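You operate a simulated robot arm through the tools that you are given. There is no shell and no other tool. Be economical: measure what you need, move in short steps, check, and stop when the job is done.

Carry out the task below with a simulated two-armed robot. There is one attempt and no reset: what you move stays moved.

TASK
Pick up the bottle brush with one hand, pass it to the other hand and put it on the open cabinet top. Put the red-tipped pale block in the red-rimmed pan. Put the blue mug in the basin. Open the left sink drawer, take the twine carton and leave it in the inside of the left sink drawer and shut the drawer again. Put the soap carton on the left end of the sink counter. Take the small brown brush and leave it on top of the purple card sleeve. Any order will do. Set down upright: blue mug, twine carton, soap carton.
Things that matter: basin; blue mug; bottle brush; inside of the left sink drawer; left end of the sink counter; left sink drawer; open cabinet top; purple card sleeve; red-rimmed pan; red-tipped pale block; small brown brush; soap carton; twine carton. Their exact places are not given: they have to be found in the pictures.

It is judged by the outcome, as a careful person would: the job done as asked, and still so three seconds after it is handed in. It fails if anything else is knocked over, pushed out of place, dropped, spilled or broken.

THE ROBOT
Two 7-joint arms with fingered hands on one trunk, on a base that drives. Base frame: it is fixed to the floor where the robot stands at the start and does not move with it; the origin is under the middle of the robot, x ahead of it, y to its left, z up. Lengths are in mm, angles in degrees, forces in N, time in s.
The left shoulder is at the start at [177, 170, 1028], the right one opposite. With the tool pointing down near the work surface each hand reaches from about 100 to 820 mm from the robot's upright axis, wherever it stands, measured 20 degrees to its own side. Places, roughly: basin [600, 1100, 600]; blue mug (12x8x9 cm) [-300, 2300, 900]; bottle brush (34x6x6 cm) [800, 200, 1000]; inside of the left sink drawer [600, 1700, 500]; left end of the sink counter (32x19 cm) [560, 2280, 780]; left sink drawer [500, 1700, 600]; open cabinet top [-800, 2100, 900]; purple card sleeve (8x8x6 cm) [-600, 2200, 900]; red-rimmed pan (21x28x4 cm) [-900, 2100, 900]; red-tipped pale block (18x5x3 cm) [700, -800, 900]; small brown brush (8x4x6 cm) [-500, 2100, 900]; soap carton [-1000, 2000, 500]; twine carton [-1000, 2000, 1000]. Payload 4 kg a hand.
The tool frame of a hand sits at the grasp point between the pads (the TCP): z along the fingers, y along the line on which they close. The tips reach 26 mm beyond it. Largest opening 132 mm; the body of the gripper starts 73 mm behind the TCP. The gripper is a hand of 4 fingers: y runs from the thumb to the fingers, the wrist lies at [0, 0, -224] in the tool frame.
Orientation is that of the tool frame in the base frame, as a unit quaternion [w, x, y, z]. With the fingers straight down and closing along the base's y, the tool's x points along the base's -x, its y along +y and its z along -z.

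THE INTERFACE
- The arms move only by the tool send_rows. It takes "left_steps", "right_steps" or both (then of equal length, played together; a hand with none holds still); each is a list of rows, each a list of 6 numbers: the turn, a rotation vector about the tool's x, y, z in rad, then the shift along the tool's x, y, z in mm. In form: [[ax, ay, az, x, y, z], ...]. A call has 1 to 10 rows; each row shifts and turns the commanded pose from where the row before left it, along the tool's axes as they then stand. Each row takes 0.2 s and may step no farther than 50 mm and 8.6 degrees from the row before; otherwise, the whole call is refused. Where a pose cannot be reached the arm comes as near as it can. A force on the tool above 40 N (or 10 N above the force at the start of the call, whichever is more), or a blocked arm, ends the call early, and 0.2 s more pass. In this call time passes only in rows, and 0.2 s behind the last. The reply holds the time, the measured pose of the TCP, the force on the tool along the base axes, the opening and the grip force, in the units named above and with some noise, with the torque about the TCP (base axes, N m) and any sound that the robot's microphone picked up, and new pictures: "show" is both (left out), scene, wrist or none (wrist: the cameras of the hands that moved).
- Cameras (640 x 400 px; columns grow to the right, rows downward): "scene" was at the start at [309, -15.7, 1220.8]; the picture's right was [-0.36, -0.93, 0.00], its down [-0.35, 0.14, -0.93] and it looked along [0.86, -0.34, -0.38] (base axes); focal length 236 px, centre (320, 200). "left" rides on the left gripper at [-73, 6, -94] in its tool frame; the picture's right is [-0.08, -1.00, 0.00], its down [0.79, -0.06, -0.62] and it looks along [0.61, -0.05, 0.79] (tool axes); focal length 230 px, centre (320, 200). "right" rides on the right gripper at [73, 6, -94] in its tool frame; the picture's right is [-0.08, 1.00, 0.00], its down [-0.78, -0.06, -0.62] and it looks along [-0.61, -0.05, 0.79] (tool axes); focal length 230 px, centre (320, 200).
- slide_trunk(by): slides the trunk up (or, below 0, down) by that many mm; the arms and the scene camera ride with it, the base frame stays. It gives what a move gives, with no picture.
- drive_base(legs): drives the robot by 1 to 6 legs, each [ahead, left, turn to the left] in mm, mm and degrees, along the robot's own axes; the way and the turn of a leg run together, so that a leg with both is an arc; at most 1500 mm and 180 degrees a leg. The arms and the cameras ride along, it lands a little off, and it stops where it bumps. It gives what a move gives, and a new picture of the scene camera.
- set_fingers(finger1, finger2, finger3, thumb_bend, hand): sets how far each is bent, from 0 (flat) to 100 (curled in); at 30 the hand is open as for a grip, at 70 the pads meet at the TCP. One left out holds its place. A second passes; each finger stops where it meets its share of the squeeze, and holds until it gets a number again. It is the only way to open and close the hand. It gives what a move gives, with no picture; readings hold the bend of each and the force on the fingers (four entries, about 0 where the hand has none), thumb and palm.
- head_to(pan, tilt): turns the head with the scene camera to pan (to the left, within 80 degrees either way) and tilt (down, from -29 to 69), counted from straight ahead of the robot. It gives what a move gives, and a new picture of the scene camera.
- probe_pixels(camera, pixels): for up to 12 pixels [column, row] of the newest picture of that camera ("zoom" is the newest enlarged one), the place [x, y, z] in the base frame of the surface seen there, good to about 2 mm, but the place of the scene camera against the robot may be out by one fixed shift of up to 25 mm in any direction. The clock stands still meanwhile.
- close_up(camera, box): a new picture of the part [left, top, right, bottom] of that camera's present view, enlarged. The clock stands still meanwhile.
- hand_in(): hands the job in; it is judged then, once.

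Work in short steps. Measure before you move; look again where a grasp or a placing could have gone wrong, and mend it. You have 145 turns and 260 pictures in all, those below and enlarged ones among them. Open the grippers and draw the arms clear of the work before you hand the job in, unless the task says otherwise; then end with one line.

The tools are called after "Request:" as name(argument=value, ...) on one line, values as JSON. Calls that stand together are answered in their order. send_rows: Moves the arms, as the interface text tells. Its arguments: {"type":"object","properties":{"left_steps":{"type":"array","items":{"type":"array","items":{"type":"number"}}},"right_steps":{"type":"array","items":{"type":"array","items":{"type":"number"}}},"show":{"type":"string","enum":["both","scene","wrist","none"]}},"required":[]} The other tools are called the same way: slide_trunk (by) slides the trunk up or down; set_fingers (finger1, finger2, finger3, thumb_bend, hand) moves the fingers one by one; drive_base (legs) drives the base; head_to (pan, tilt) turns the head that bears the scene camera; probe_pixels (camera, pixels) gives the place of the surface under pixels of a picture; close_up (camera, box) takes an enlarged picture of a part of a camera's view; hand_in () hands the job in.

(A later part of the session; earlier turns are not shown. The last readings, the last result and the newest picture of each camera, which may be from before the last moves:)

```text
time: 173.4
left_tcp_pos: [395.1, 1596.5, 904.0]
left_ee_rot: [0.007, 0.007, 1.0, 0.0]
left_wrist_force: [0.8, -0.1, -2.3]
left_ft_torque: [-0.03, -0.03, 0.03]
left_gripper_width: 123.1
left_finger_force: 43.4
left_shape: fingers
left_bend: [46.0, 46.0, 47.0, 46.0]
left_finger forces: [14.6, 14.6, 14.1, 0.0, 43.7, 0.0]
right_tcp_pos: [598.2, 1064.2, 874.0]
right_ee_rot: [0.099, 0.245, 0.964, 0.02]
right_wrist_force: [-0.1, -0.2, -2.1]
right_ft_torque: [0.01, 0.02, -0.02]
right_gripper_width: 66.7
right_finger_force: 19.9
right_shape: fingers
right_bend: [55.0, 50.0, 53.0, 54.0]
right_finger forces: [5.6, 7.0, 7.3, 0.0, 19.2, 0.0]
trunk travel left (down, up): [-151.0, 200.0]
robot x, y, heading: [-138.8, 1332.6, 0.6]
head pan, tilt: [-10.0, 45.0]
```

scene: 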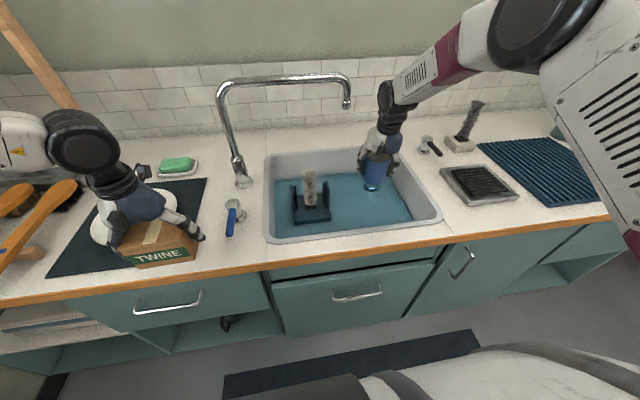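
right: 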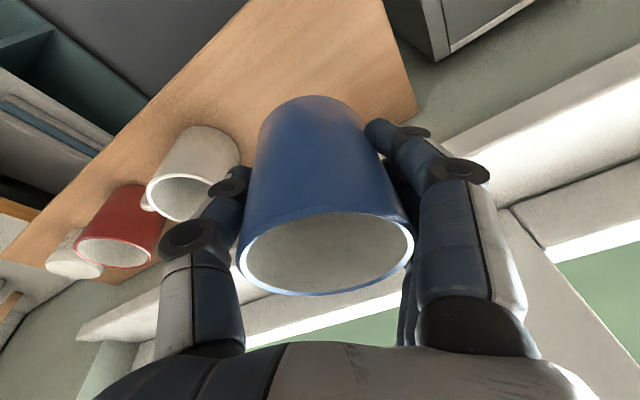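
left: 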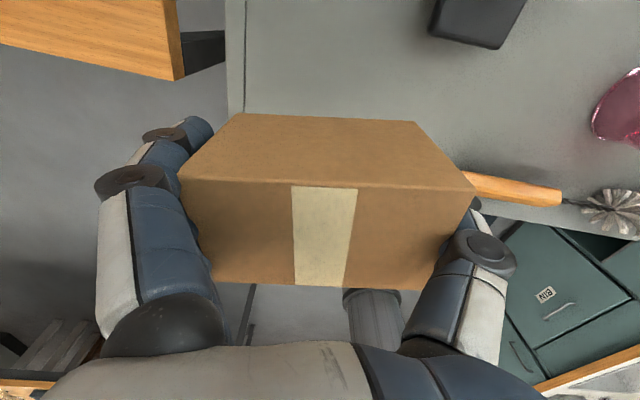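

Lower straight down 115 mm, then small steps to contact.

Request:
send_rows(right_steps=[[0, 0, 0, 7.2, -3.5, 39.2], [0, 0, 0, 7.2, -3.5, 39.2], [0, 0, 0, 6.3, -3, 34.3], [0, 0, 0, 0.9, -0.4, 4.9], [0, 0, 0, 0.9, -0.4, 4.9], [0, 0, 0, 0.9, -0.4, 4.9], [0, 0, 0, 0.9, -0.4, 4.9]], show="both")

```text
time: 175.0
left_tcp_pos: [395.1, 1596.0, 903.5]
left_ee_rot: [0.007, 0.006, 1.0, 0.001]
left_wrist_force: [0.3, 0.0, -0.8]
left_ft_torque: [-0.01, -0.02, 0.01]
left_gripper_width: 122.7
left_finger_force: 43.0
left_shape: fingers
left_bend: [46.0, 46.0, 47.0, 46.0]
left_finger forces: [14.7, 14.6, 14.1, 0.0, 43.5, 0.0]
right_tcp_pos: [597.8, 1063.9, 736.9]
right_ee_rot: [0.098, 0.245, 0.964, 0.02]
right_wrist_force: [-0.5, 0.7, -2.3]
right_ft_torque: [0.06, 0.05, -0.01]
right_gripper_width: 66.6
right_finger_force: 19.5
right_shape: fingers
right_bend: [55.0, 50.0, 53.0, 54.0]
right_finger forces: [5.6, 7.0, 7.2, 0.0, 19.0, 0.0]
trunk travel left (down, up): [-151.0, 200.0]
robot x, y, heading: [-133.5, 1331.0, 0.6]
head pan, tilt: [-10.0, 45.0]
```

scene: 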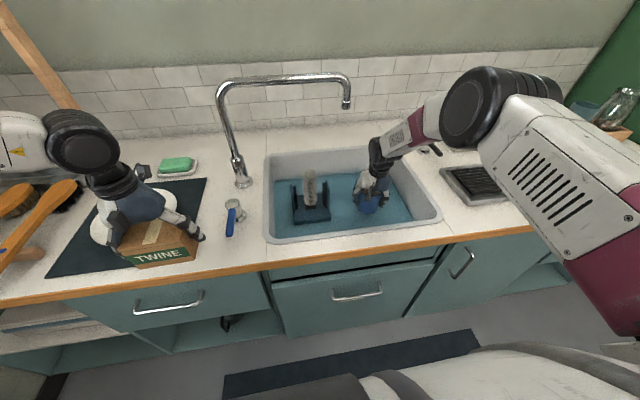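
right: 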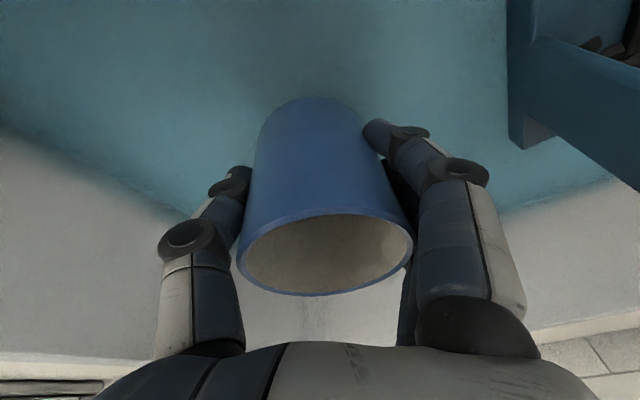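

No contact yet at TCP z 737. Continue down in small steps.

Request:
send_rows(right_steps=[[0, 0, 0, 0.9, -0.4, 4.9], [0, 0, 0, 0.9, -0.4, 4.9], [0, 0, 0, 0.5, -0.3, 2.9]], show="wrist")

Request:
probe_pixels(camera="right", pixels=[[300, 70], [450, 60], [200, 150], [100, 100]])

```text
time: 175.8
left_tcp_pos: [394.1, 1596.1, 903.8]
left_ee_rot: [0.008, 0.005, 1.0, 0.0]
left_wrist_force: [0.2, 0.9, -2.2]
left_ft_torque: [0.0, 0.01, 0.01]
left_gripper_width: 123.2
left_finger_force: 43.4
left_shape: fingers
left_bend: [46.0, 46.0, 47.0, 46.0]
left_finger forces: [14.6, 14.6, 14.2, 0.0, 43.5, 0.0]
right_tcp_pos: [598.9, 1064.1, 725.5]
right_ee_rot: [0.099, 0.245, 0.964, 0.019]
right_wrist_force: [0.2, 0.9, -2.6]
right_ft_torque: [0.06, 0.02, -0.01]
right_gripper_width: 66.6
right_finger_force: 19.5
right_shape: fingers
right_bend: [55.0, 50.0, 53.0, 54.0]
right_finger forces: [5.8, 7.1, 7.4, 0.1, 19.1, 0.0]
trunk travel left (down, up): [-151.0, 200.0]
robot x, y, heading: [-136.5, 1333.0, 0.8]
head pan, tilt: [-10.0, 45.0]
```

right: 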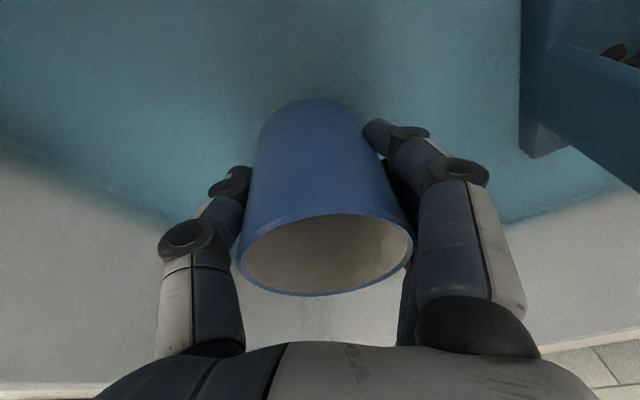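

```text
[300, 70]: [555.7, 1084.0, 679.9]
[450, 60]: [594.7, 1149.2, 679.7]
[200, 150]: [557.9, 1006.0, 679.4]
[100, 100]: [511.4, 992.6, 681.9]
```

The probe hits the water surface (680); the floor is deeper. Continue down until contact.

Request:
send_rows(right_steps=[[0, 0, 0, 0.9, -0.4, 4.9], [0, 0, 0, 0.9, -0.4, 4.9], [0, 0, 0, 0.9, -0.4, 4.9], [0, 0, 0, 0.9, -0.4, 4.9], [0, 0, 0, 0.9, -0.4, 4.9], [0, 0, 0, 0.9, -0.4, 4.9]], show="none")

```text
time: 177.2
left_tcp_pos: [394.1, 1596.7, 905.9]
left_ee_rot: [0.009, 0.005, 1.0, 0.0]
left_wrist_force: [-0.1, -0.1, -1.1]
left_ft_torque: [0.0, 0.0, 0.03]
left_gripper_width: 123.2
left_finger_force: 43.4
left_shape: fingers
left_bend: [46.0, 46.0, 47.0, 46.0]
left_finger forces: [14.6, 14.5, 14.1, 0.0, 43.4, 0.0]
right_tcp_pos: [598.5, 1064.2, 701.1]
right_ee_rot: [0.101, 0.245, 0.964, 0.019]
right_wrist_force: [-3.3, 0.0, 17.6]
right_ft_torque: [-0.15, 0.07, -0.05]
right_gripper_width: 66.6
right_finger_force: 20.6
right_shape: fingers
right_bend: [56.0, 50.0, 54.0, 55.0]
right_finger forces: [6.2, 7.0, 7.0, 0.0, 20.6, 0.0]
trunk travel left (down, up): [-151.0, 200.0]
robot x, y, heading: [-135.1, 1329.3, 0.5]
head pan, tilt: [-10.0, 45.0]
```

Contact (≈20 N). Release evenly and lift straight up.

Request:
set_fingers(hand="right", finger1=40, finger2=40, finger3=40, thumb_bend=40)

Request:
send_rows(right_steps=[[0, 0, 0, -3.6, 1.7, -19.6], [0, 0, 0, -7.2, 3.5, -39.2], [0, 0, 0, -7.2, 3.5, -39.2], [0, 0, 0, -7.2, 3.5, -39.2], [0, 0, 0, -7.2, 3.5, -39.2], [0, 0, 0, -7.2, 3.5, -39.2]], show="both")

```text
time: 178.2
left_tcp_pos: [394.5, 1596.2, 903.6]
left_ee_rot: [0.008, 0.006, 1.0, 0.0]
left_wrist_force: [0.1, -0.6, -1.5]
left_ft_torque: [0.0, -0.03, 0.01]
left_gripper_width: 123.3
left_finger_force: 43.6
left_shape: fingers
left_bend: [46.0, 46.0, 47.0, 46.0]
left_finger forces: [14.5, 14.5, 14.1, 0.0, 43.5, 0.0]
right_tcp_pos: [596.8, 1063.1, 696.6]
right_ee_rot: [0.098, 0.245, 0.965, 0.019]
right_wrist_force: [-0.6, 0.4, -0.3]
right_ft_torque: [-0.01, 0.02, -0.01]
right_gripper_width: 103.0
right_finger_force: 0.0
right_shape: fingers
right_bend: [40.0, 40.0, 40.0, 40.0]
right_finger forces: [0.1, 0.0, 0.0, 0.1, 0.0, 0.0]
trunk travel left (down, up): [-151.0, 200.0]
robot x, y, heading: [-137.5, 1327.4, 0.8]
head pan, tilt: [-10.0, 45.0]
```

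```text
time: 179.6
left_tcp_pos: [393.8, 1596.3, 904.3]
left_ee_rot: [0.008, 0.007, 1.0, 0.0]
left_wrist_force: [0.2, -0.1, -1.3]
left_ft_torque: [0.0, -0.01, -0.01]
left_gripper_width: 122.9
left_finger_force: 43.5
left_shape: fingers
left_bend: [46.0, 46.0, 47.0, 46.0]
left_finger forces: [14.5, 14.5, 14.1, 0.0, 43.5, 0.1]
right_tcp_pos: [596.6, 1062.8, 918.1]
right_ee_rot: [0.098, 0.245, 0.964, 0.02]
right_wrist_force: [0.2, -0.1, 0.7]
right_ft_torque: [-0.03, -0.02, 0.02]
right_gripper_width: 103.2
right_finger_force: 0.1
right_shape: fingers
right_bend: [40.0, 40.0, 40.0, 40.0]
right_finger forces: [0.0, 0.0, 0.0, 0.0, 0.0, 0.0]
trunk travel left (down, up): [-151.0, 200.0]
robot x, y, heading: [-136.4, 1333.6, 0.8]
head pan, tilt: [-10.0, 45.0]
```

scene: 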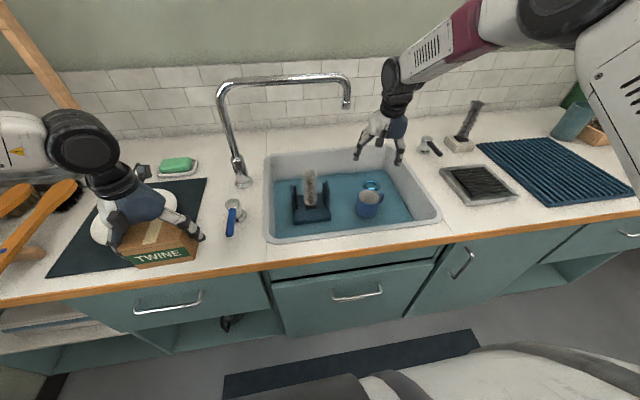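
right: 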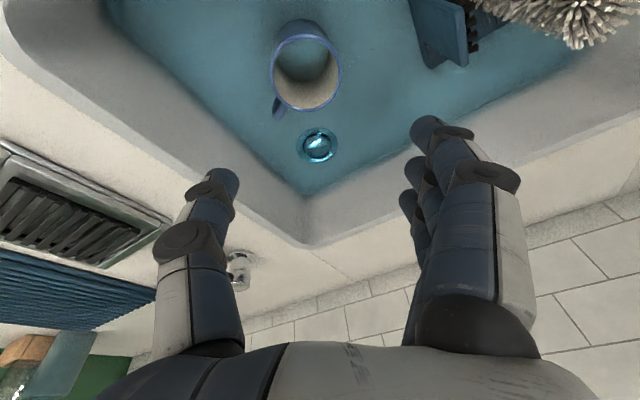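

Mug stands in the basin. Now the drawer: drive in front of it, and turn the right hand so that it closes fore-aft with a forward lean.

Request:
drive_base(legs=[[-330, 0, -0.8], [0, 540, 0]])

Request:
send_rows(right_steps=[[0, 0, 0.145, 0, 0, 0], [0, 0, 0.145, 0, 0, 0], [0, 0, 0.145, 0, 0, 0], [0, 0, 0.145, 0, 0, 0], [0, 0, 0.145, 0, 0, 0], [0, 0, 0.145, 0, 0, 0], [0, 0, 0.145, 0, 0, 0], [-0.12, 0, 0, 0, 0, 0], [-0.12, 0, 0, 0, 0, 0], [-0.12, 0, 0, 0, 0, 0]], show="none")

Request:
head_to(pan=-12, tilt=38)

```text
time: 184.5
left_tcp_pos: [62.4, 1857.5, 903.8]
left_ee_rot: [0.006, 0.013, 1.0, 0.001]
left_wrist_force: [-0.3, -0.3, -1.8]
left_ft_torque: [0.04, 0.04, -0.01]
left_gripper_width: 123.1
left_finger_force: 43.2
left_shape: fingers
left_bend: [46.0, 46.0, 47.0, 46.0]
left_finger forces: [14.6, 14.6, 14.1, 0.0, 43.5, 0.0]
right_tcp_pos: [259.0, 1320.6, 916.8]
right_ee_rot: [0.099, 0.25, 0.963, 0.02]
right_wrist_force: [0.6, 0.4, 0.4]
right_ft_torque: [0.0, 0.01, 0.01]
right_gripper_width: 103.1
right_finger_force: 0.0
right_shape: fingers
right_bend: [40.0, 40.0, 40.0, 40.0]
right_finger forces: [0.1, 0.0, 0.1, 0.0, 0.0, 0.0]
trunk travel left (down, up): [-151.0, 200.0]
robot x, y, heading: [-470.1, 1601.8, -0.2]
head pan, tilt: [-10.0, 45.0]
stopped in leg 2: the robot was blocked; the commanded pose is now the measured one
```

scene: 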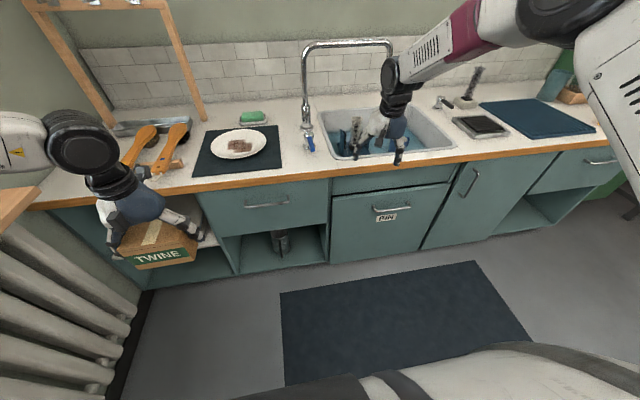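

```text
time: 186.7
left_tcp_pos: [61.9, 1857.4, 903.5]
left_ee_rot: [0.007, 0.011, 1.0, 0.0]
left_wrist_force: [-1.0, -0.9, -1.8]
left_ft_torque: [-0.01, 0.02, -0.03]
left_gripper_width: 122.7
left_finger_force: 43.5
left_shape: fingers
left_bend: [46.0, 46.0, 47.0, 46.0]
left_finger forces: [14.6, 14.5, 14.1, 0.0, 43.5, 0.0]
right_tcp_pos: [259.2, 1323.3, 917.9]
right_ee_rot: [0.2, 0.661, 0.697, 0.193]
right_wrist_force: [-0.1, -0.3, -0.1]
right_ft_torque: [0.03, 0.02, -0.04]
right_gripper_width: 103.2
right_finger_force: 0.0
right_shape: fingers
right_bend: [40.0, 40.0, 40.0, 40.0]
right_finger forces: [0.1, 0.0, 0.1, 0.1, 0.0, 0.0]
trunk travel left (down, up): [-151.0, 200.0]
robot x, y, heading: [-475.8, 1600.7, -0.0]
head pan, tilt: [-10.0, 45.0]
```

```text
time: 187.4
left_tcp_pos: [62.3, 1858.6, 903.4]
left_ee_rot: [0.007, 0.012, 1.0, 0.001]
left_wrist_force: [0.1, 0.6, -1.5]
left_ft_torque: [0.01, 0.02, 0.02]
left_gripper_width: 123.1
left_finger_force: 43.6
left_shape: fingers
left_bend: [46.0, 46.0, 47.0, 46.0]
left_finger forces: [14.6, 14.5, 14.2, 0.0, 43.5, 0.1]
right_tcp_pos: [258.0, 1324.0, 917.9]
right_ee_rot: [0.198, 0.662, 0.697, 0.192]
right_wrist_force: [-0.2, -0.5, -0.2]
right_ft_torque: [0.0, 0.02, -0.01]
right_gripper_width: 103.3
right_finger_force: 0.1
right_shape: fingers
right_bend: [40.0, 40.0, 40.0, 40.0]
right_finger forces: [0.1, 0.0, 0.0, 0.1, 0.0, 0.0]
trunk travel left (down, up): [-151.0, 200.0]
robot x, y, heading: [-472.9, 1600.6, 0.0]
head pan, tilt: [-12.0, 38.0]
```

scene: 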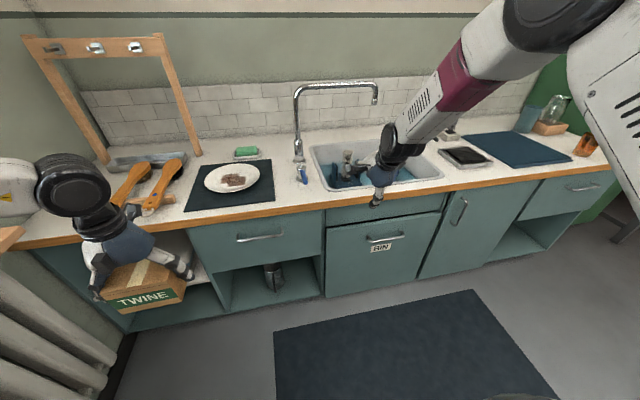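

The base touched the cabinet corner; I go forward first and then left, then bring the right hand across in front of the drawer.

Request:
drive_base(legs=[[30, -15, 0], [210, 0, 0], [0, 60, 0]])

Request:
send_rows(right_steps=[[0, 0, 0, 30, -20, -12], [0, 0, 0, 35, -20, -12], [0, 0, 0, 35, -20, -12], [0, 0, 0, 35, -20, -12], [0, 0, 0, 35, -20, -12], [0, 0, 0, 35, -20, -12], [0, 0, 0, 35, -12, -9], [0, 0, 0, 35, 0, 0], [0, 0, 0, 25, 0, 0]], show="both")

```text
time: 190.0
left_tcp_pos: [299.4, 1865.9, 903.2]
left_ee_rot: [0.006, 0.007, 1.0, 0.001]
left_wrist_force: [-1.0, -0.4, -1.0]
left_ft_torque: [0.0, -0.03, -0.03]
left_gripper_width: 123.0
left_finger_force: 43.3
left_shape: fingers
left_bend: [46.0, 46.0, 47.0, 46.0]
left_finger forces: [14.6, 14.4, 14.0, 0.0, 43.5, 0.1]
right_tcp_pos: [502.2, 1331.6, 917.8]
right_ee_rot: [0.198, 0.658, 0.7, 0.194]
right_wrist_force: [0.5, -0.2, 0.4]
right_ft_torque: [-0.02, -0.04, 0.02]
right_gripper_width: 103.6
right_finger_force: 0.0
right_shape: fingers
right_bend: [40.0, 40.0, 40.0, 40.0]
right_finger forces: [0.1, 0.0, 0.1, 0.1, 0.0, 0.0]
trunk travel left (down, up): [-151.0, 200.0]
robot x, y, heading: [-232.7, 1601.8, 0.6]
head pan, tilt: [-12.0, 38.0]
stopped in leg 3: the robot was blocked; the commanded pose is now the measured one
```

scene: 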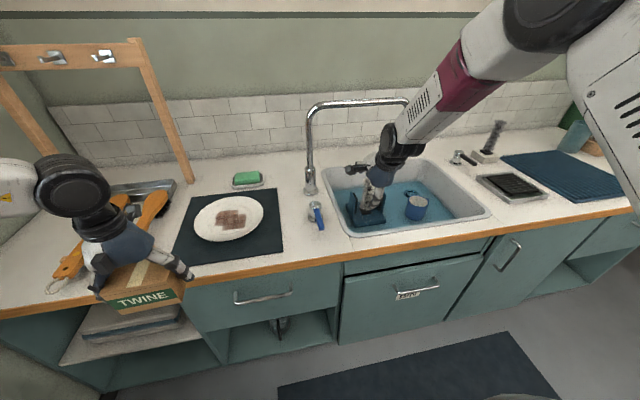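

```text
time: 192.0
left_tcp_pos: [301.7, 1865.0, 901.7]
left_ee_rot: [0.006, 0.008, 1.0, 0.001]
left_wrist_force: [-0.2, 0.5, -0.8]
left_ft_torque: [0.03, 0.01, 0.0]
left_gripper_width: 122.9
left_finger_force: 42.9
left_shape: fingers
left_bend: [46.0, 46.0, 47.0, 46.0]
left_finger forces: [14.5, 14.4, 14.2, 0.1, 43.5, 0.0]
right_tcp_pos: [340.9, 1611.5, 923.5]
right_ee_rot: [0.182, 0.682, 0.677, 0.209]
right_wrist_force: [-0.4, -0.3, 0.2]
right_ft_torque: [-0.03, -0.01, -0.01]
right_gripper_width: 103.2
right_finger_force: 0.1
right_shape: fingers
right_bend: [40.0, 40.0, 40.0, 40.0]
right_finger forces: [0.1, 0.0, 0.1, 0.1, 0.1, 0.0]
trunk travel left (down, up): [-151.0, 200.0]
robot x, y, heading: [-230.4, 1606.2, 0.6]
head pan, tilt: [-12.0, 38.0]
```

scene: 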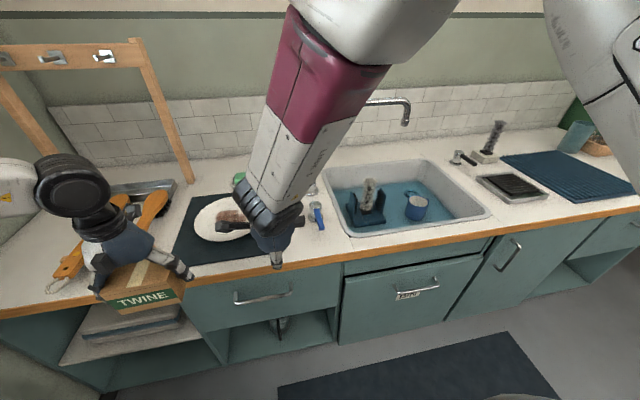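
right: 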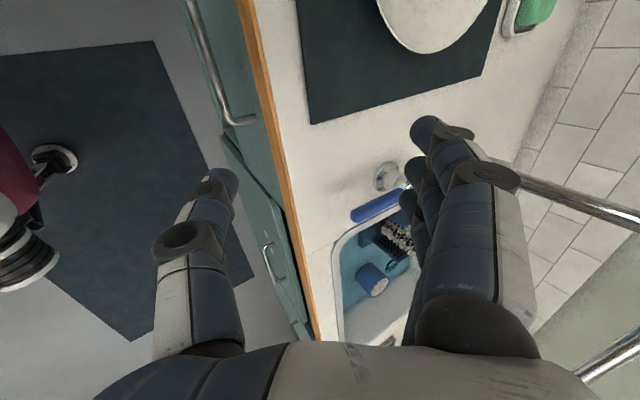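

The right hand is near the handle. The wrist camera shows the drawer's bar at (190–240, 0–120); probe it, and the faces.

Request:
probe_pixels(camera="right", pixels=[[196, 25], [205, 60], [215, 90], [228, 117], [245, 119], [240, 60], [250, 40], [262, 120]])

Request:
probe_pixels(camera="scene", pixels=[[236, 299], [264, 296], [291, 293], [264, 285], [336, 270], [190, 295], [264, 315]])

```text
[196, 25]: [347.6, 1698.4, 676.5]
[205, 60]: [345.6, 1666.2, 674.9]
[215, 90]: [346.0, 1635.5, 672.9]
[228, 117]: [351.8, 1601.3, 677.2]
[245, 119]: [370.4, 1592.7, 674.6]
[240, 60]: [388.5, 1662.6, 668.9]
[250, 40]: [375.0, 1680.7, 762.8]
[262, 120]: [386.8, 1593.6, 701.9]
```

```text
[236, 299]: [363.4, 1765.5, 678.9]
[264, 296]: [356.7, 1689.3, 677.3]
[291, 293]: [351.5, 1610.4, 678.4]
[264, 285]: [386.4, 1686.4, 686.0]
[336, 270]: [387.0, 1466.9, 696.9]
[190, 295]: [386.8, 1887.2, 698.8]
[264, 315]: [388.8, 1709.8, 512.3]
```

Bar centre ≈(349,1672,675), counter lip x≈375. Narrow the right fingers, lower the trunk 150 mm, tilt a bit more, and pull the hand back to the approach start.

Request:
set_fingers(hand="right", finger1=56, finger2=56, finger3=56, thumb_bend=56)

Request:
send_rows(right_steps=[[0, 0, 0, 20, -30, -20], [0, 0, 0, 20, -30, -18], [-0.14, 0, 0, 10, 0, 0]], show="none")

Request:
slide_trunk(by=-150)

Request:
close_up(camera="right", box=[0, 0, 640, 400])

```text
time: 193.0
left_tcp_pos: [300.4, 1865.4, 902.4]
left_ee_rot: [0.007, 0.007, 1.0, 0.001]
left_wrist_force: [-0.7, 0.3, -1.8]
left_ft_torque: [0.0, -0.02, 0.0]
left_gripper_width: 123.1
left_finger_force: 43.3
left_shape: fingers
left_bend: [46.0, 46.0, 47.0, 46.0]
left_finger forces: [14.6, 14.6, 14.1, 0.0, 43.4, 0.1]
right_tcp_pos: [343.1, 1613.3, 925.7]
right_ee_rot: [0.182, 0.681, 0.677, 0.212]
right_wrist_force: [0.3, 0.9, -0.4]
right_ft_torque: [0.0, -0.02, -0.02]
right_gripper_width: 52.4
right_finger_force: 0.1
right_shape: fingers
right_bend: [56.0, 56.0, 56.0, 56.0]
right_finger forces: [0.1, 0.1, 0.0, 0.0, 0.0, 0.1]
trunk travel left (down, up): [-151.0, 200.0]
robot x, y, heading: [-227.2, 1599.1, 0.7]
head pan, tilt: [-12.0, 38.0]
```

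```text
time: 194.0
left_tcp_pos: [300.3, 1865.8, 902.6]
left_ee_rot: [0.006, 0.008, 1.0, 0.001]
left_wrist_force: [0.1, 0.6, -1.4]
left_ft_torque: [0.03, -0.02, -0.03]
left_gripper_width: 123.3
left_finger_force: 43.1
left_shape: fingers
left_bend: [46.0, 46.0, 47.0, 46.0]
left_finger forces: [14.4, 14.4, 14.0, 0.0, 43.4, 0.0]
right_tcp_pos: [277.6, 1661.2, 936.4]
right_ee_rot: [0.224, 0.675, 0.65, 0.266]
right_wrist_force: [0.1, -0.2, -0.6]
right_ft_torque: [0.0, -0.01, 0.0]
right_gripper_width: 51.8
right_finger_force: 0.0
right_shape: fingers
right_bend: [56.0, 56.0, 56.0, 56.0]
right_finger forces: [0.1, 0.1, 0.1, 0.1, 0.1, 0.0]
trunk travel left (down, up): [-151.0, 200.0]
robot x, y, heading: [-230.1, 1602.9, 0.5]
head pan, tilt: [-12.0, 38.0]
stopped in row 3 (right hand): the arm was blocked; the commanded pose is now the measured one
```

```text
time: 195.8
left_tcp_pos: [301.8, 1865.6, 755.2]
left_ee_rot: [0.008, 0.007, 1.0, 0.001]
left_wrist_force: [0.0, 0.5, -1.3]
left_ft_torque: [0.0, 0.0, -0.02]
left_gripper_width: 123.1
left_finger_force: 43.1
left_shape: fingers
left_bend: [46.0, 46.0, 47.0, 46.0]
left_finger forces: [14.2, 14.3, 14.0, 0.0, 42.8, 0.1]
right_tcp_pos: [275.2, 1661.9, 785.7]
right_ee_rot: [0.226, 0.673, 0.652, 0.266]
right_wrist_force: [0.1, 0.8, -0.7]
right_ft_torque: [0.03, 0.0, 0.0]
right_gripper_width: 51.7
right_finger_force: 0.1
right_shape: fingers
right_bend: [56.0, 56.0, 56.0, 56.0]
right_finger forces: [0.0, 0.0, 0.0, 0.0, 0.0, 0.0]
trunk travel left (down, up): [-1.0, 350.0]
robot x, y, heading: [-228.0, 1596.8, 0.5]
head pan, tilt: [-12.0, 38.0]
```

```text
1.00 times, centred on (320, 200) of right (not enlarged: the box is as wide or as high as the picture)
```

zoom: 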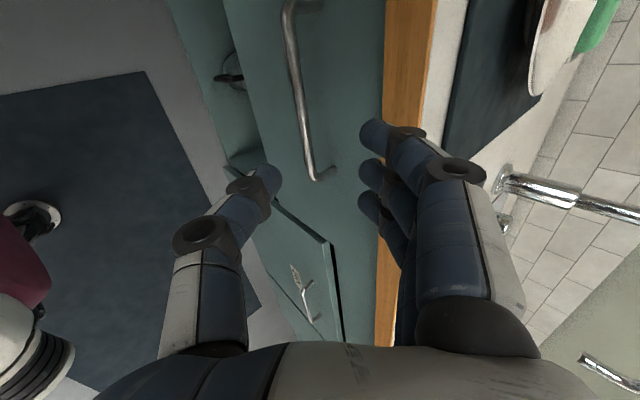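

Shift 29 mm toward the thumb side, advance 85 mm along the fingers, and look.

Request:
send_rows(right_steps=[[0, 0, 0, -3, -29, 0], [0, 0, 0, -2, 0, 40], [0, 0, 0, -1, 0, 45]], show="wrist")

```text
time: 196.6
left_tcp_pos: [301.4, 1866.1, 751.7]
left_ee_rot: [0.006, 0.007, 1.0, 0.002]
left_wrist_force: [0.3, -0.9, -1.9]
left_ft_torque: [0.03, 0.03, -0.01]
left_gripper_width: 122.8
left_finger_force: 43.0
left_shape: fingers
left_bend: [46.0, 46.0, 47.0, 46.0]
left_finger forces: [14.2, 14.3, 14.0, 0.0, 42.8, 0.0]
right_tcp_pos: [309.9, 1661.2, 700.1]
right_ee_rot: [0.226, 0.672, 0.654, 0.264]
right_wrist_force: [0.4, -0.1, -0.4]
right_ft_torque: [-0.02, 0.01, 0.03]
right_gripper_width: 51.8
right_finger_force: 0.0
right_shape: fingers
right_bend: [56.0, 56.0, 56.0, 56.0]
right_finger forces: [0.0, 0.1, 0.0, 0.1, 0.0, 0.0]
trunk travel left (down, up): [-1.0, 350.0]
robot x, y, heading: [-229.2, 1602.6, 0.2]
head pan, tilt: [-12.0, 38.0]
```

right: 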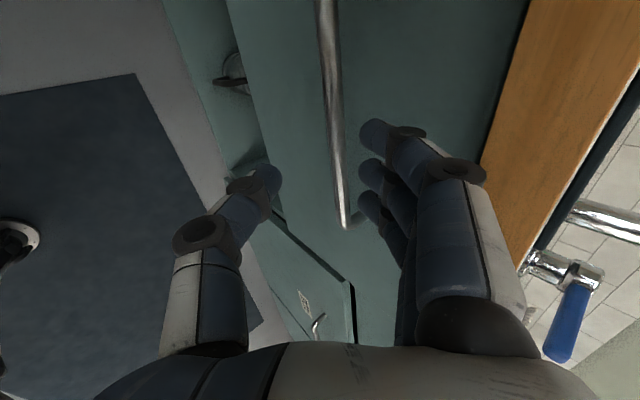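

The bar lies between thumb and fingers. Advance 38 mm and close.

Request:
send_rows(right_steps=[[0, 0, 0, 0, 0, 20], [0, 0, 0, 0, 0, 18]], show="none")

Request:
set_fingers(hand="right", finger1=74, finger2=74, finger3=74, thumb_bend=74)

Request:
close_up(camera="right", box=[0, 0, 640, 400])

```text
time: 197.2
left_tcp_pos: [301.5, 1865.4, 753.6]
left_ee_rot: [0.006, 0.007, 1.0, 0.001]
left_wrist_force: [0.4, 0.4, -0.6]
left_ft_torque: [-0.02, 0.01, -0.02]
left_gripper_width: 122.9
left_finger_force: 43.0
left_shape: fingers
left_bend: [46.0, 46.0, 47.0, 46.0]
left_finger forces: [14.2, 14.3, 14.0, 0.0, 42.9, 0.1]
right_tcp_pos: [335.3, 1661.6, 672.5]
right_ee_rot: [0.225, 0.675, 0.651, 0.265]
right_wrist_force: [0.9, -0.8, -0.4]
right_ft_torque: [-0.04, -0.02, 0.0]
right_gripper_width: 51.7
right_finger_force: 0.0
right_shape: fingers
right_bend: [56.0, 56.0, 56.0, 56.0]
right_finger forces: [0.0, 0.0, 0.0, 0.1, 0.0, 0.0]
trunk travel left (down, up): [-1.0, 350.0]
robot x, y, heading: [-230.7, 1602.6, 0.7]
head pan, tilt: [-12.0, 38.0]
```

```text
time: 198.2
left_tcp_pos: [301.5, 1866.2, 752.8]
left_ee_rot: [0.006, 0.007, 1.0, 0.001]
left_wrist_force: [-0.4, 0.1, -1.3]
left_ft_torque: [-0.02, -0.01, 0.01]
left_gripper_width: 122.8
left_finger_force: 42.9
left_shape: fingers
left_bend: [46.0, 46.0, 47.0, 46.0]
left_finger forces: [14.3, 14.3, 14.0, 0.0, 42.7, 0.0]
right_tcp_pos: [334.4, 1660.8, 671.9]
right_ee_rot: [0.225, 0.676, 0.65, 0.263]
right_wrist_force: [-1.5, 1.1, -3.3]
right_ft_torque: [0.01, 0.01, 0.02]
right_gripper_width: 10.2
right_finger_force: 3.2
right_shape: fingers
right_bend: [74.0, 73.0, 74.0, 72.0]
right_finger forces: [0.6, 0.0, 0.4, 0.1, 5.6, 0.0]
trunk travel left (down, up): [-1.0, 350.0]
robot x, y, heading: [-227.4, 1602.2, 0.6]
head pan, tilt: [-12.0, 38.0]
```

```text
1.00 times, centred on (320, 200) of right (not enlarged: the box is as wide or as high as the picture)
```

zoom: 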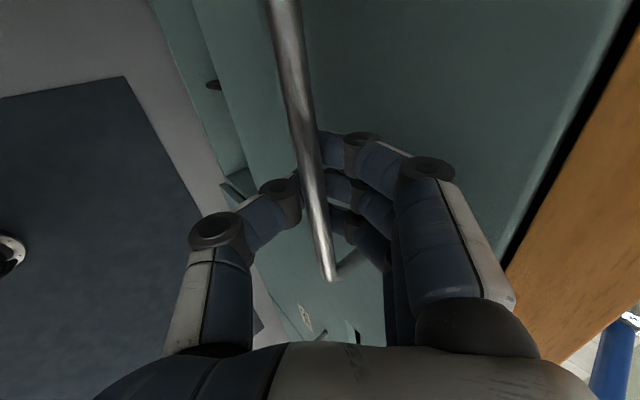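

The bar is caged by the fingers. Pull the drawer by driving back 200 mm.

Request:
drive_base(legs=[[-200, 0, 0]])

```text
time: 199.8
left_tcp_pos: [101.3, 1865.1, 754.5]
left_ee_rot: [0.007, 0.005, 1.0, 0.0]
left_wrist_force: [0.8, -0.1, -2.1]
left_ft_torque: [-0.01, 0.02, 0.01]
left_gripper_width: 123.1
left_finger_force: 43.1
left_shape: fingers
left_bend: [46.0, 46.0, 47.0, 46.0]
left_finger forces: [14.3, 14.3, 14.0, 0.1, 42.7, 0.0]
right_tcp_pos: [137.5, 1660.1, 672.7]
right_ee_rot: [0.226, 0.675, 0.651, 0.265]
right_wrist_force: [1.1, -2.1, -5.5]
right_ft_torque: [-0.05, -0.02, -0.02]
right_gripper_width: 11.1
right_finger_force: 5.4
right_shape: fingers
right_bend: [73.0, 73.0, 73.0, 71.0]
right_finger forces: [1.8, 0.1, 1.6, 0.1, 6.9, 0.0]
trunk travel left (down, up): [-1.0, 350.0]
robot x, y, heading: [-427.8, 1600.6, 0.6]
head pan, tilt: [-12.0, 38.0]
```

scene: 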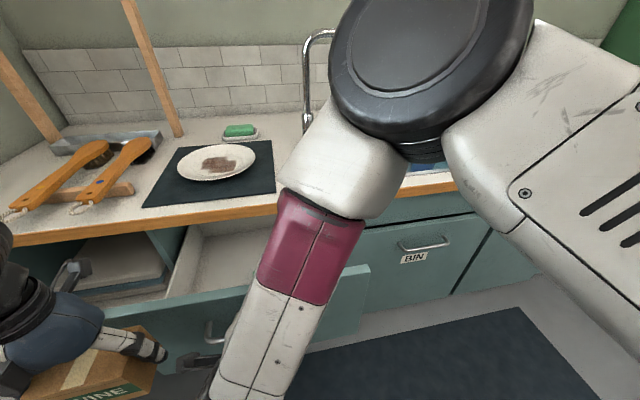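

Drawer is open ~200 mm. Release the bar, withdraw the right hand up and back, raise the trunk, and drive the left hand over the drawer.

Request:
set_fingers(hand="right", finger1=54, finger2=54, finger3=54, thumb_bend=54)

Request:
send_rows(right_steps=[[0, 0, 0, 0, 0, -30], [0, 0, 0, 0, 0, -40], [0, 0, 0, 0, 0, -40], [0, 0, 0, 0, 0, -40]], show="none")

Request:
slide_trunk(by=160)

Request:
drive_base(legs=[[0, -110, 0], [194, 0, 0]])

Request:
head_to(pan=15, tilt=55)

```text
time: 200.8
left_tcp_pos: [101.1, 1865.6, 753.9]
left_ee_rot: [0.006, 0.006, 1.0, 0.001]
left_wrist_force: [-0.4, 0.0, -1.8]
left_ft_torque: [-0.01, -0.04, 0.01]
left_gripper_width: 123.3
left_finger_force: 42.6
left_shape: fingers
left_bend: [46.0, 46.0, 47.0, 46.0]
left_finger forces: [14.2, 14.3, 13.9, 0.0, 42.9, 0.1]
right_tcp_pos: [137.6, 1661.0, 673.9]
right_ee_rot: [0.225, 0.674, 0.651, 0.265]
right_wrist_force: [0.1, -0.4, -0.1]
right_ft_torque: [0.01, 0.0, 0.01]
right_gripper_width: 57.3
right_finger_force: 0.0
right_shape: fingers
right_bend: [54.0, 54.0, 54.0, 54.0]
right_finger forces: [0.1, 0.0, 0.0, 0.0, 0.1, 0.0]
trunk travel left (down, up): [-1.0, 350.0]
robot x, y, heading: [-430.8, 1601.9, 0.6]
head pan, tilt: [-12.0, 38.0]
```

```text
time: 201.9
left_tcp_pos: [102.1, 1863.9, 752.4]
left_ee_rot: [0.006, 0.005, 1.0, 0.001]
left_wrist_force: [0.0, -0.3, -1.7]
left_ft_torque: [0.01, -0.01, -0.01]
left_gripper_width: 122.9
left_finger_force: 42.7
left_shape: fingers
left_bend: [46.0, 46.0, 47.0, 46.0]
left_finger forces: [14.2, 14.3, 14.0, 0.0, 42.8, 0.0]
right_tcp_pos: [72.9, 1626.1, 774.4]
right_ee_rot: [0.271, 0.689, 0.626, 0.246]
right_wrist_force: [0.7, 0.3, 0.6]
right_ft_torque: [0.02, 0.03, -0.01]
right_gripper_width: 57.3
right_finger_force: 0.0
right_shape: fingers
right_bend: [54.0, 54.0, 54.0, 54.0]
right_finger forces: [0.1, 0.0, 0.1, 0.0, 0.0, 0.0]
trunk travel left (down, up): [-1.0, 350.0]
robot x, y, heading: [-430.0, 1602.3, 0.9]
head pan, tilt: [-12.0, 38.0]
stopped in row 4 (right hand): the arm was blocked; the commanded pose is now the measured one
```

```text
time: 203.8
left_tcp_pos: [103.1, 1864.8, 910.6]
left_ee_rot: [0.006, 0.006, 1.0, 0.002]
left_wrist_force: [0.4, 0.1, -1.8]
left_ft_torque: [0.01, 0.02, 0.02]
left_gripper_width: 122.9
left_finger_force: 41.9
left_shape: fingers
left_bend: [46.0, 46.0, 47.0, 46.0]
left_finger forces: [13.8, 14.0, 14.0, 0.0, 42.0, 0.0]
right_tcp_pos: [72.3, 1627.0, 934.3]
right_ee_rot: [0.269, 0.689, 0.627, 0.245]
right_wrist_force: [0.2, -0.5, -0.7]
right_ft_torque: [0.02, 0.0, -0.03]
right_gripper_width: 57.3
right_finger_force: 0.1
right_shape: fingers
right_bend: [54.0, 54.0, 54.0, 54.0]
right_finger forces: [0.0, 0.0, 0.0, 0.1, 0.1, 0.0]
trunk travel left (down, up): [-161.0, 190.0]
robot x, y, heading: [-431.7, 1603.3, 0.6]
head pan, tilt: [-12.0, 38.0]
```

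```text
time: 206.6
left_tcp_pos: [294.2, 1759.7, 912.0]
left_ee_rot: [0.007, 0.005, 1.0, 0.001]
left_wrist_force: [-0.2, 0.5, -1.4]
left_ft_torque: [0.0, 0.01, -0.01]
left_gripper_width: 122.8
left_finger_force: 42.1
left_shape: fingers
left_bend: [46.0, 46.0, 47.0, 46.0]
left_finger forces: [13.8, 14.0, 13.9, 0.0, 42.1, 0.0]
right_tcp_pos: [263.2, 1520.2, 935.1]
right_ee_rot: [0.269, 0.689, 0.627, 0.246]
right_wrist_force: [0.4, 0.7, 0.0]
right_ft_torque: [-0.01, -0.02, -0.02]
right_gripper_width: 57.2
right_finger_force: 0.0
right_shape: fingers
right_bend: [54.0, 54.0, 54.0, 54.0]
right_finger forces: [0.0, 0.1, 0.0, 0.0, 0.0, 0.0]
trunk travel left (down, up): [-161.0, 190.0]
robot x, y, heading: [-236.2, 1491.6, 0.4]
head pan, tilt: [-12.0, 38.0]
```

scene: 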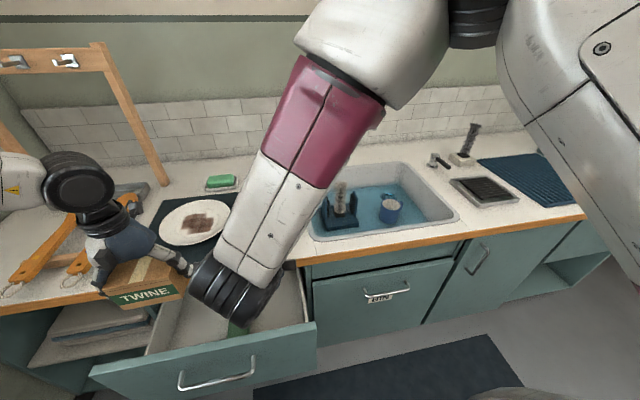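

```text
time: 207.5
left_tcp_pos: [292.6, 1758.5, 912.3]
left_ee_rot: [0.006, 0.004, 1.0, 0.001]
left_wrist_force: [0.1, 0.0, -1.6]
left_ft_torque: [-0.02, 0.0, -0.05]
left_gripper_width: 123.2
left_finger_force: 41.8
left_shape: fingers
left_bend: [46.0, 46.0, 47.0, 46.0]
left_finger forces: [13.8, 14.1, 13.8, 0.0, 42.0, 0.0]
right_tcp_pos: [264.2, 1518.8, 934.1]
right_ee_rot: [0.269, 0.689, 0.627, 0.246]
right_wrist_force: [0.2, 0.3, -0.6]
right_ft_torque: [0.0, -0.02, -0.02]
right_gripper_width: 57.2
right_finger_force: 0.0
right_shape: fingers
right_bend: [54.0, 54.0, 54.0, 54.0]
right_finger forces: [0.0, 0.0, 0.0, 0.0, 0.0, 0.0]
trunk travel left (down, up): [-161.0, 190.0]
robot x, y, heading: [-239.7, 1493.3, 0.5]
head pan, tilt: [15.0, 55.0]
```

scene: 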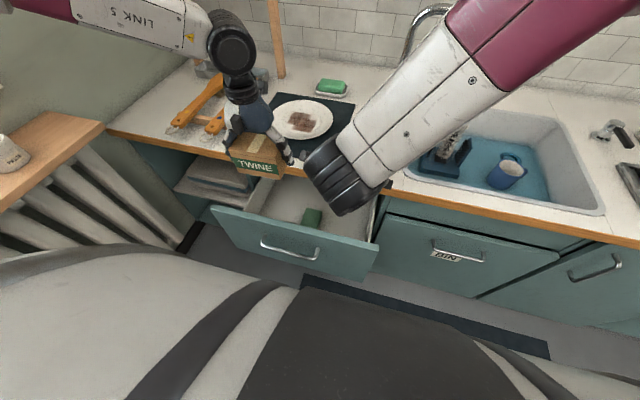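

Probe the drawer interior, the green item, and front panel.

Request:
probe_pixels(camera="scene", pixels=[[285, 205], [300, 195], [312, 212], [312, 222], [280, 220], [265, 200], [340, 225], [300, 234], [225, 215], [365, 247], [345, 240], [262, 195]])

Request:
close_up(camera="scene", box=[190, 130, 400, 290])

```text
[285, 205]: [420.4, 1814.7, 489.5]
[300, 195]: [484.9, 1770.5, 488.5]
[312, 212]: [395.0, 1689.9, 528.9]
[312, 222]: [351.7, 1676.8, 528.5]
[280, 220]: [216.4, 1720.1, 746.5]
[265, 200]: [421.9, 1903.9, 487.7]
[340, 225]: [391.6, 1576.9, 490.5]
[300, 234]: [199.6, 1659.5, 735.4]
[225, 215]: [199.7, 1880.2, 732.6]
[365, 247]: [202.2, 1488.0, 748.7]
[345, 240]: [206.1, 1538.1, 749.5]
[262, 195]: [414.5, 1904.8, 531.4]
```

```text
2.50 times, centred on (295, 210) of scene
```

zoom: 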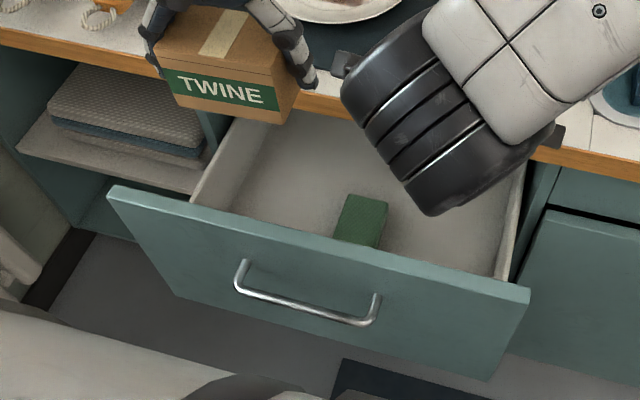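

The drawer is deep: floor z≈489, a green item at y≈1665. Raise the right hand, lower the trunk 160 mm, then lower the carton at (294,1760).

Request:
send_rows(right_steps=[[0, 0, 0, 3, 30, -36], [0, 0, 0, 3, 30, -36], [0, 0, 0, 3, 30, -36]], left_steps=[[0, 0, 0, 0, 5, 0], [0, 0, 0, 0, 5, 0], [0, 0, 0, 0, 5, 0]], show="none")

Request:
slide_trunk(by=-160)

Request:
send_rows(left_steps=[[0, 0, 0, 0, 0, 40], [0, 0, 0, 0, 0, 40]], show="both")

```text
time: 208.3
left_tcp_pos: [292.7, 1774.2, 914.5]
left_ee_rot: [0.007, 0.004, 1.0, 0.002]
left_wrist_force: [-0.2, -0.1, -0.7]
left_ft_torque: [-0.02, 0.03, 0.01]
left_gripper_width: 122.7
left_finger_force: 42.3
left_shape: fingers
left_bend: [46.0, 46.0, 47.0, 46.0]
left_finger forces: [13.8, 14.0, 13.9, 0.1, 42.0, 0.0]
right_tcp_pos: [253.9, 1525.2, 1076.8]
right_ee_rot: [0.27, 0.688, 0.627, 0.246]
right_wrist_force: [-0.2, -0.3, -0.1]
right_ft_torque: [-0.01, -0.01, -0.01]
right_gripper_width: 57.3
right_finger_force: 0.1
right_shape: fingers
right_bend: [54.0, 54.0, 54.0, 54.0]
right_finger forces: [0.0, 0.0, 0.0, 0.0, 0.1, 0.0]
trunk travel left (down, up): [-161.0, 190.0]
robot x, y, heading: [-235.5, 1495.4, 0.5]
head pan, tilt: [15.0, 55.0]
```

```text
time: 210.1
left_tcp_pos: [293.6, 1773.0, 753.1]
left_ee_rot: [0.008, 0.005, 1.0, 0.0]
left_wrist_force: [-0.1, 0.3, -0.9]
left_ft_torque: [0.0, -0.01, 0.02]
left_gripper_width: 123.0
left_finger_force: 41.1
left_shape: fingers
left_bend: [46.0, 47.0, 47.0, 46.0]
left_finger forces: [13.5, 13.8, 13.8, 0.0, 41.3, 0.0]
right_tcp_pos: [266.4, 1516.6, 903.7]
right_ee_rot: [0.275, 0.703, 0.616, 0.226]
right_wrist_force: [-0.5, -0.4, 0.2]
right_ft_torque: [-0.02, 0.0, 0.01]
right_gripper_width: 57.1
right_finger_force: 0.0
right_shape: fingers
right_bend: [54.0, 54.0, 54.0, 54.0]
right_finger forces: [0.1, 0.0, 0.1, 0.0, 0.1, 0.0]
trunk travel left (down, up): [-1.0, 350.0]
robot x, y, heading: [-239.1, 1492.7, 0.8]
head pan, tilt: [15.0, 55.0]
```

```text
time: 210.7
left_tcp_pos: [295.6, 1773.9, 683.6]
left_ee_rot: [0.012, 0.003, 1.0, 0.001]
left_wrist_force: [-12.6, 3.2, 12.3]
left_ft_torque: [-0.23, -2.23, 0.3]
left_gripper_width: 122.7
left_finger_force: 41.6
left_shape: fingers
left_bend: [46.0, 47.0, 47.0, 46.0]
left_finger forces: [13.5, 13.8, 14.2, 0.1, 41.8, 0.0]
right_tcp_pos: [265.9, 1517.6, 902.0]
right_ee_rot: [0.275, 0.702, 0.618, 0.224]
right_wrist_force: [0.0, 0.4, -0.7]
right_ft_torque: [-0.01, -0.01, -0.02]
right_gripper_width: 57.3
right_finger_force: 0.0
right_shape: fingers
right_bend: [54.0, 54.0, 54.0, 54.0]
right_finger forces: [0.1, 0.0, 0.0, 0.0, 0.0, 0.1]
trunk travel left (down, up): [-1.0, 350.0]
robot x, y, heading: [-237.2, 1494.2, 0.7]
head pan, tilt: [15.0, 55.0]
stopped in row 2 (left hand): the force on the tool passed its limit at 84 N (the readings are from after the stop); the commanded pose is now the measured one
```

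scene: 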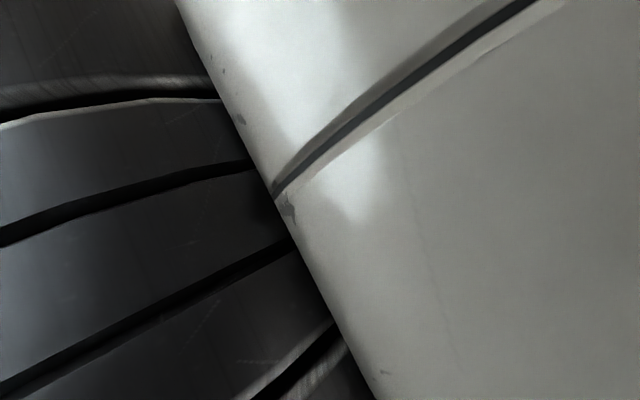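
left: 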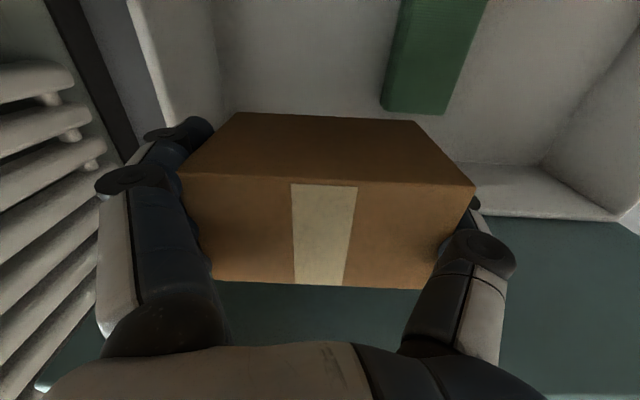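

The hand's camera bracket touched the counter lip. Rise 30 mm, back off 34 mm, then lower again.

Request:
send_rows(left_steps=[[0, 0, 0, 0, 0, -30]], show="none")

Request:
drive_base(legs=[[-34, 0, 0]])

Request:
send_rows(left_steps=[[0, 0, 0, 0, 0, 30], [0, 0, 0, 0, 0, 30], [0, 0, 0, 0, 0, 30]], show="wrist")

```text
time: 211.1
left_tcp_pos: [294.6, 1772.5, 709.4]
left_ee_rot: [0.011, 0.003, 1.0, 0.001]
left_wrist_force: [-1.1, -0.5, -1.3]
left_ft_torque: [-0.01, -0.01, 0.02]
left_gripper_width: 122.5
left_finger_force: 41.3
left_shape: fingers
left_bend: [46.0, 47.0, 47.0, 46.0]
left_finger forces: [13.5, 13.7, 14.2, 0.0, 41.7, 0.1]
right_tcp_pos: [266.8, 1518.5, 902.9]
right_ee_rot: [0.275, 0.702, 0.617, 0.225]
right_wrist_force: [0.0, -0.7, 0.5]
right_ft_torque: [-0.02, 0.04, -0.02]
right_gripper_width: 57.0
right_finger_force: 0.1
right_shape: fingers
right_bend: [54.0, 54.0, 54.0, 54.0]
right_finger forces: [0.1, 0.0, 0.1, 0.0, 0.1, 0.0]
trunk travel left (down, up): [-1.0, 350.0]
robot x, y, heading: [-238.0, 1493.7, 0.7]
head pan, tilt: [15.0, 55.0]
```

```text
time: 212.0
left_tcp_pos: [260.6, 1770.8, 710.3]
left_ee_rot: [0.011, 0.004, 1.0, 0.001]
left_wrist_force: [0.0, 0.9, -0.5]
left_ft_torque: [0.0, 0.0, 0.0]
left_gripper_width: 122.6
left_finger_force: 42.3
left_shape: fingers
left_bend: [46.0, 47.0, 47.0, 46.0]
left_finger forces: [13.7, 13.7, 14.3, 0.0, 41.8, 0.1]
right_tcp_pos: [233.1, 1517.4, 903.1]
right_ee_rot: [0.275, 0.703, 0.617, 0.224]
right_wrist_force: [-0.1, -0.2, -0.5]
right_ft_torque: [-0.03, -0.01, 0.0]
right_gripper_width: 57.3
right_finger_force: 0.0
right_shape: fingers
right_bend: [54.0, 54.0, 54.0, 54.0]
right_finger forces: [0.0, 0.0, 0.1, 0.0, 0.0, 0.1]
trunk travel left (down, up): [-1.0, 350.0]
robot x, y, heading: [-272.4, 1492.8, 0.5]
head pan, tilt: [15.0, 55.0]
```

scene: 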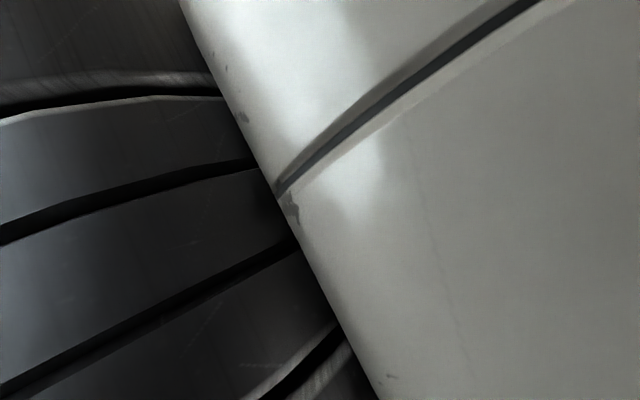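

```text
time: 212.8
left_tcp_pos: [263.0, 1774.0, 619.0]
left_ee_rot: [0.01, 0.004, 1.0, 0.0]
left_wrist_force: [0.0, -0.2, -1.4]
left_ft_torque: [0.01, 0.0, 0.01]
left_gripper_width: 122.8
left_finger_force: 41.4
left_shape: fingers
left_bend: [46.0, 47.0, 47.0, 46.0]
left_finger forces: [13.5, 13.7, 14.0, 0.1, 41.4, 0.0]
right_tcp_pos: [234.3, 1516.5, 901.0]
right_ee_rot: [0.275, 0.704, 0.616, 0.222]
right_wrist_force: [0.4, -0.4, 0.1]
right_ft_torque: [0.02, 0.02, -0.03]
right_gripper_width: 57.3
right_finger_force: 0.0
right_shape: fingers
right_bend: [54.0, 54.0, 54.0, 54.0]
right_finger forces: [0.1, 0.1, 0.0, 0.0, 0.0, 0.0]
trunk travel left (down, up): [-1.0, 350.0]
robot x, y, heading: [-269.4, 1491.5, 0.9]
head pan, tilt: [15.0, 55.0]
```

left: 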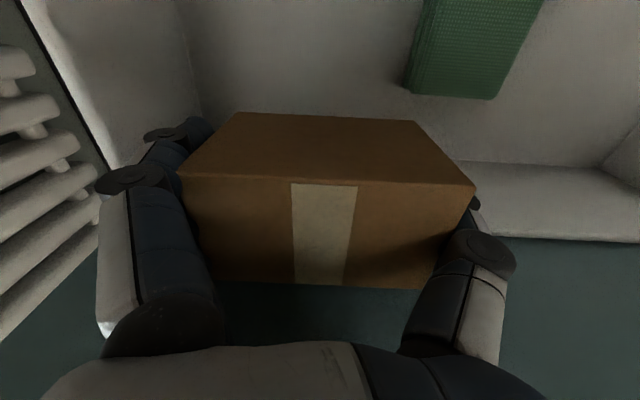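

Going down well. Lower 65 mm, then small steps to contact.

Request:
send_rows(left_steps=[[0, 0, 0, 0, 0, 30], [0, 0, 0, 0, 0, 30], [0, 0, 0, 0, 0, 6], [0, 0, 0, 0, 0, 5], [0, 0, 0, 0, 0, 5]], show="wrist")

```text
time: 214.0
left_tcp_pos: [265.0, 1773.4, 542.0]
left_ee_rot: [0.011, 0.005, 1.0, 0.001]
left_wrist_force: [0.4, -0.1, -0.7]
left_ft_torque: [0.02, -0.01, -0.05]
left_gripper_width: 122.2
left_finger_force: 41.1
left_shape: fingers
left_bend: [46.0, 47.0, 47.0, 46.0]
left_finger forces: [13.3, 13.6, 14.0, 0.1, 41.4, 0.0]
right_tcp_pos: [234.8, 1516.0, 901.0]
right_ee_rot: [0.276, 0.703, 0.616, 0.222]
right_wrist_force: [0.1, 0.2, 0.1]
right_ft_torque: [-0.01, -0.02, 0.0]
right_gripper_width: 57.3
right_finger_force: 0.2
right_shape: fingers
right_bend: [54.0, 54.0, 54.0, 54.0]
right_finger forces: [0.0, 0.0, 0.1, 0.1, 0.1, 0.1]
trunk travel left (down, up): [-1.0, 350.0]
robot x, y, heading: [-273.3, 1494.5, 0.6]
head pan, tilt: [15.0, 55.0]
```

left: 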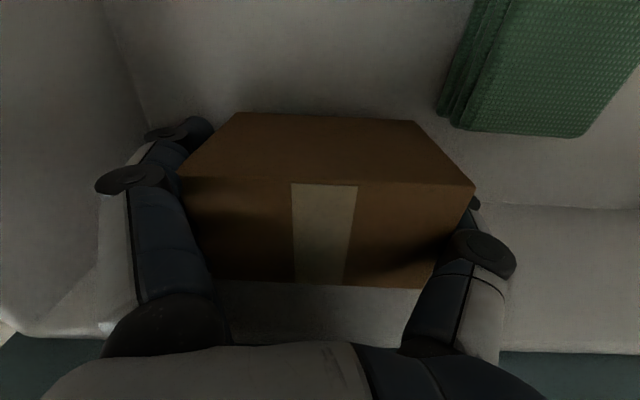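

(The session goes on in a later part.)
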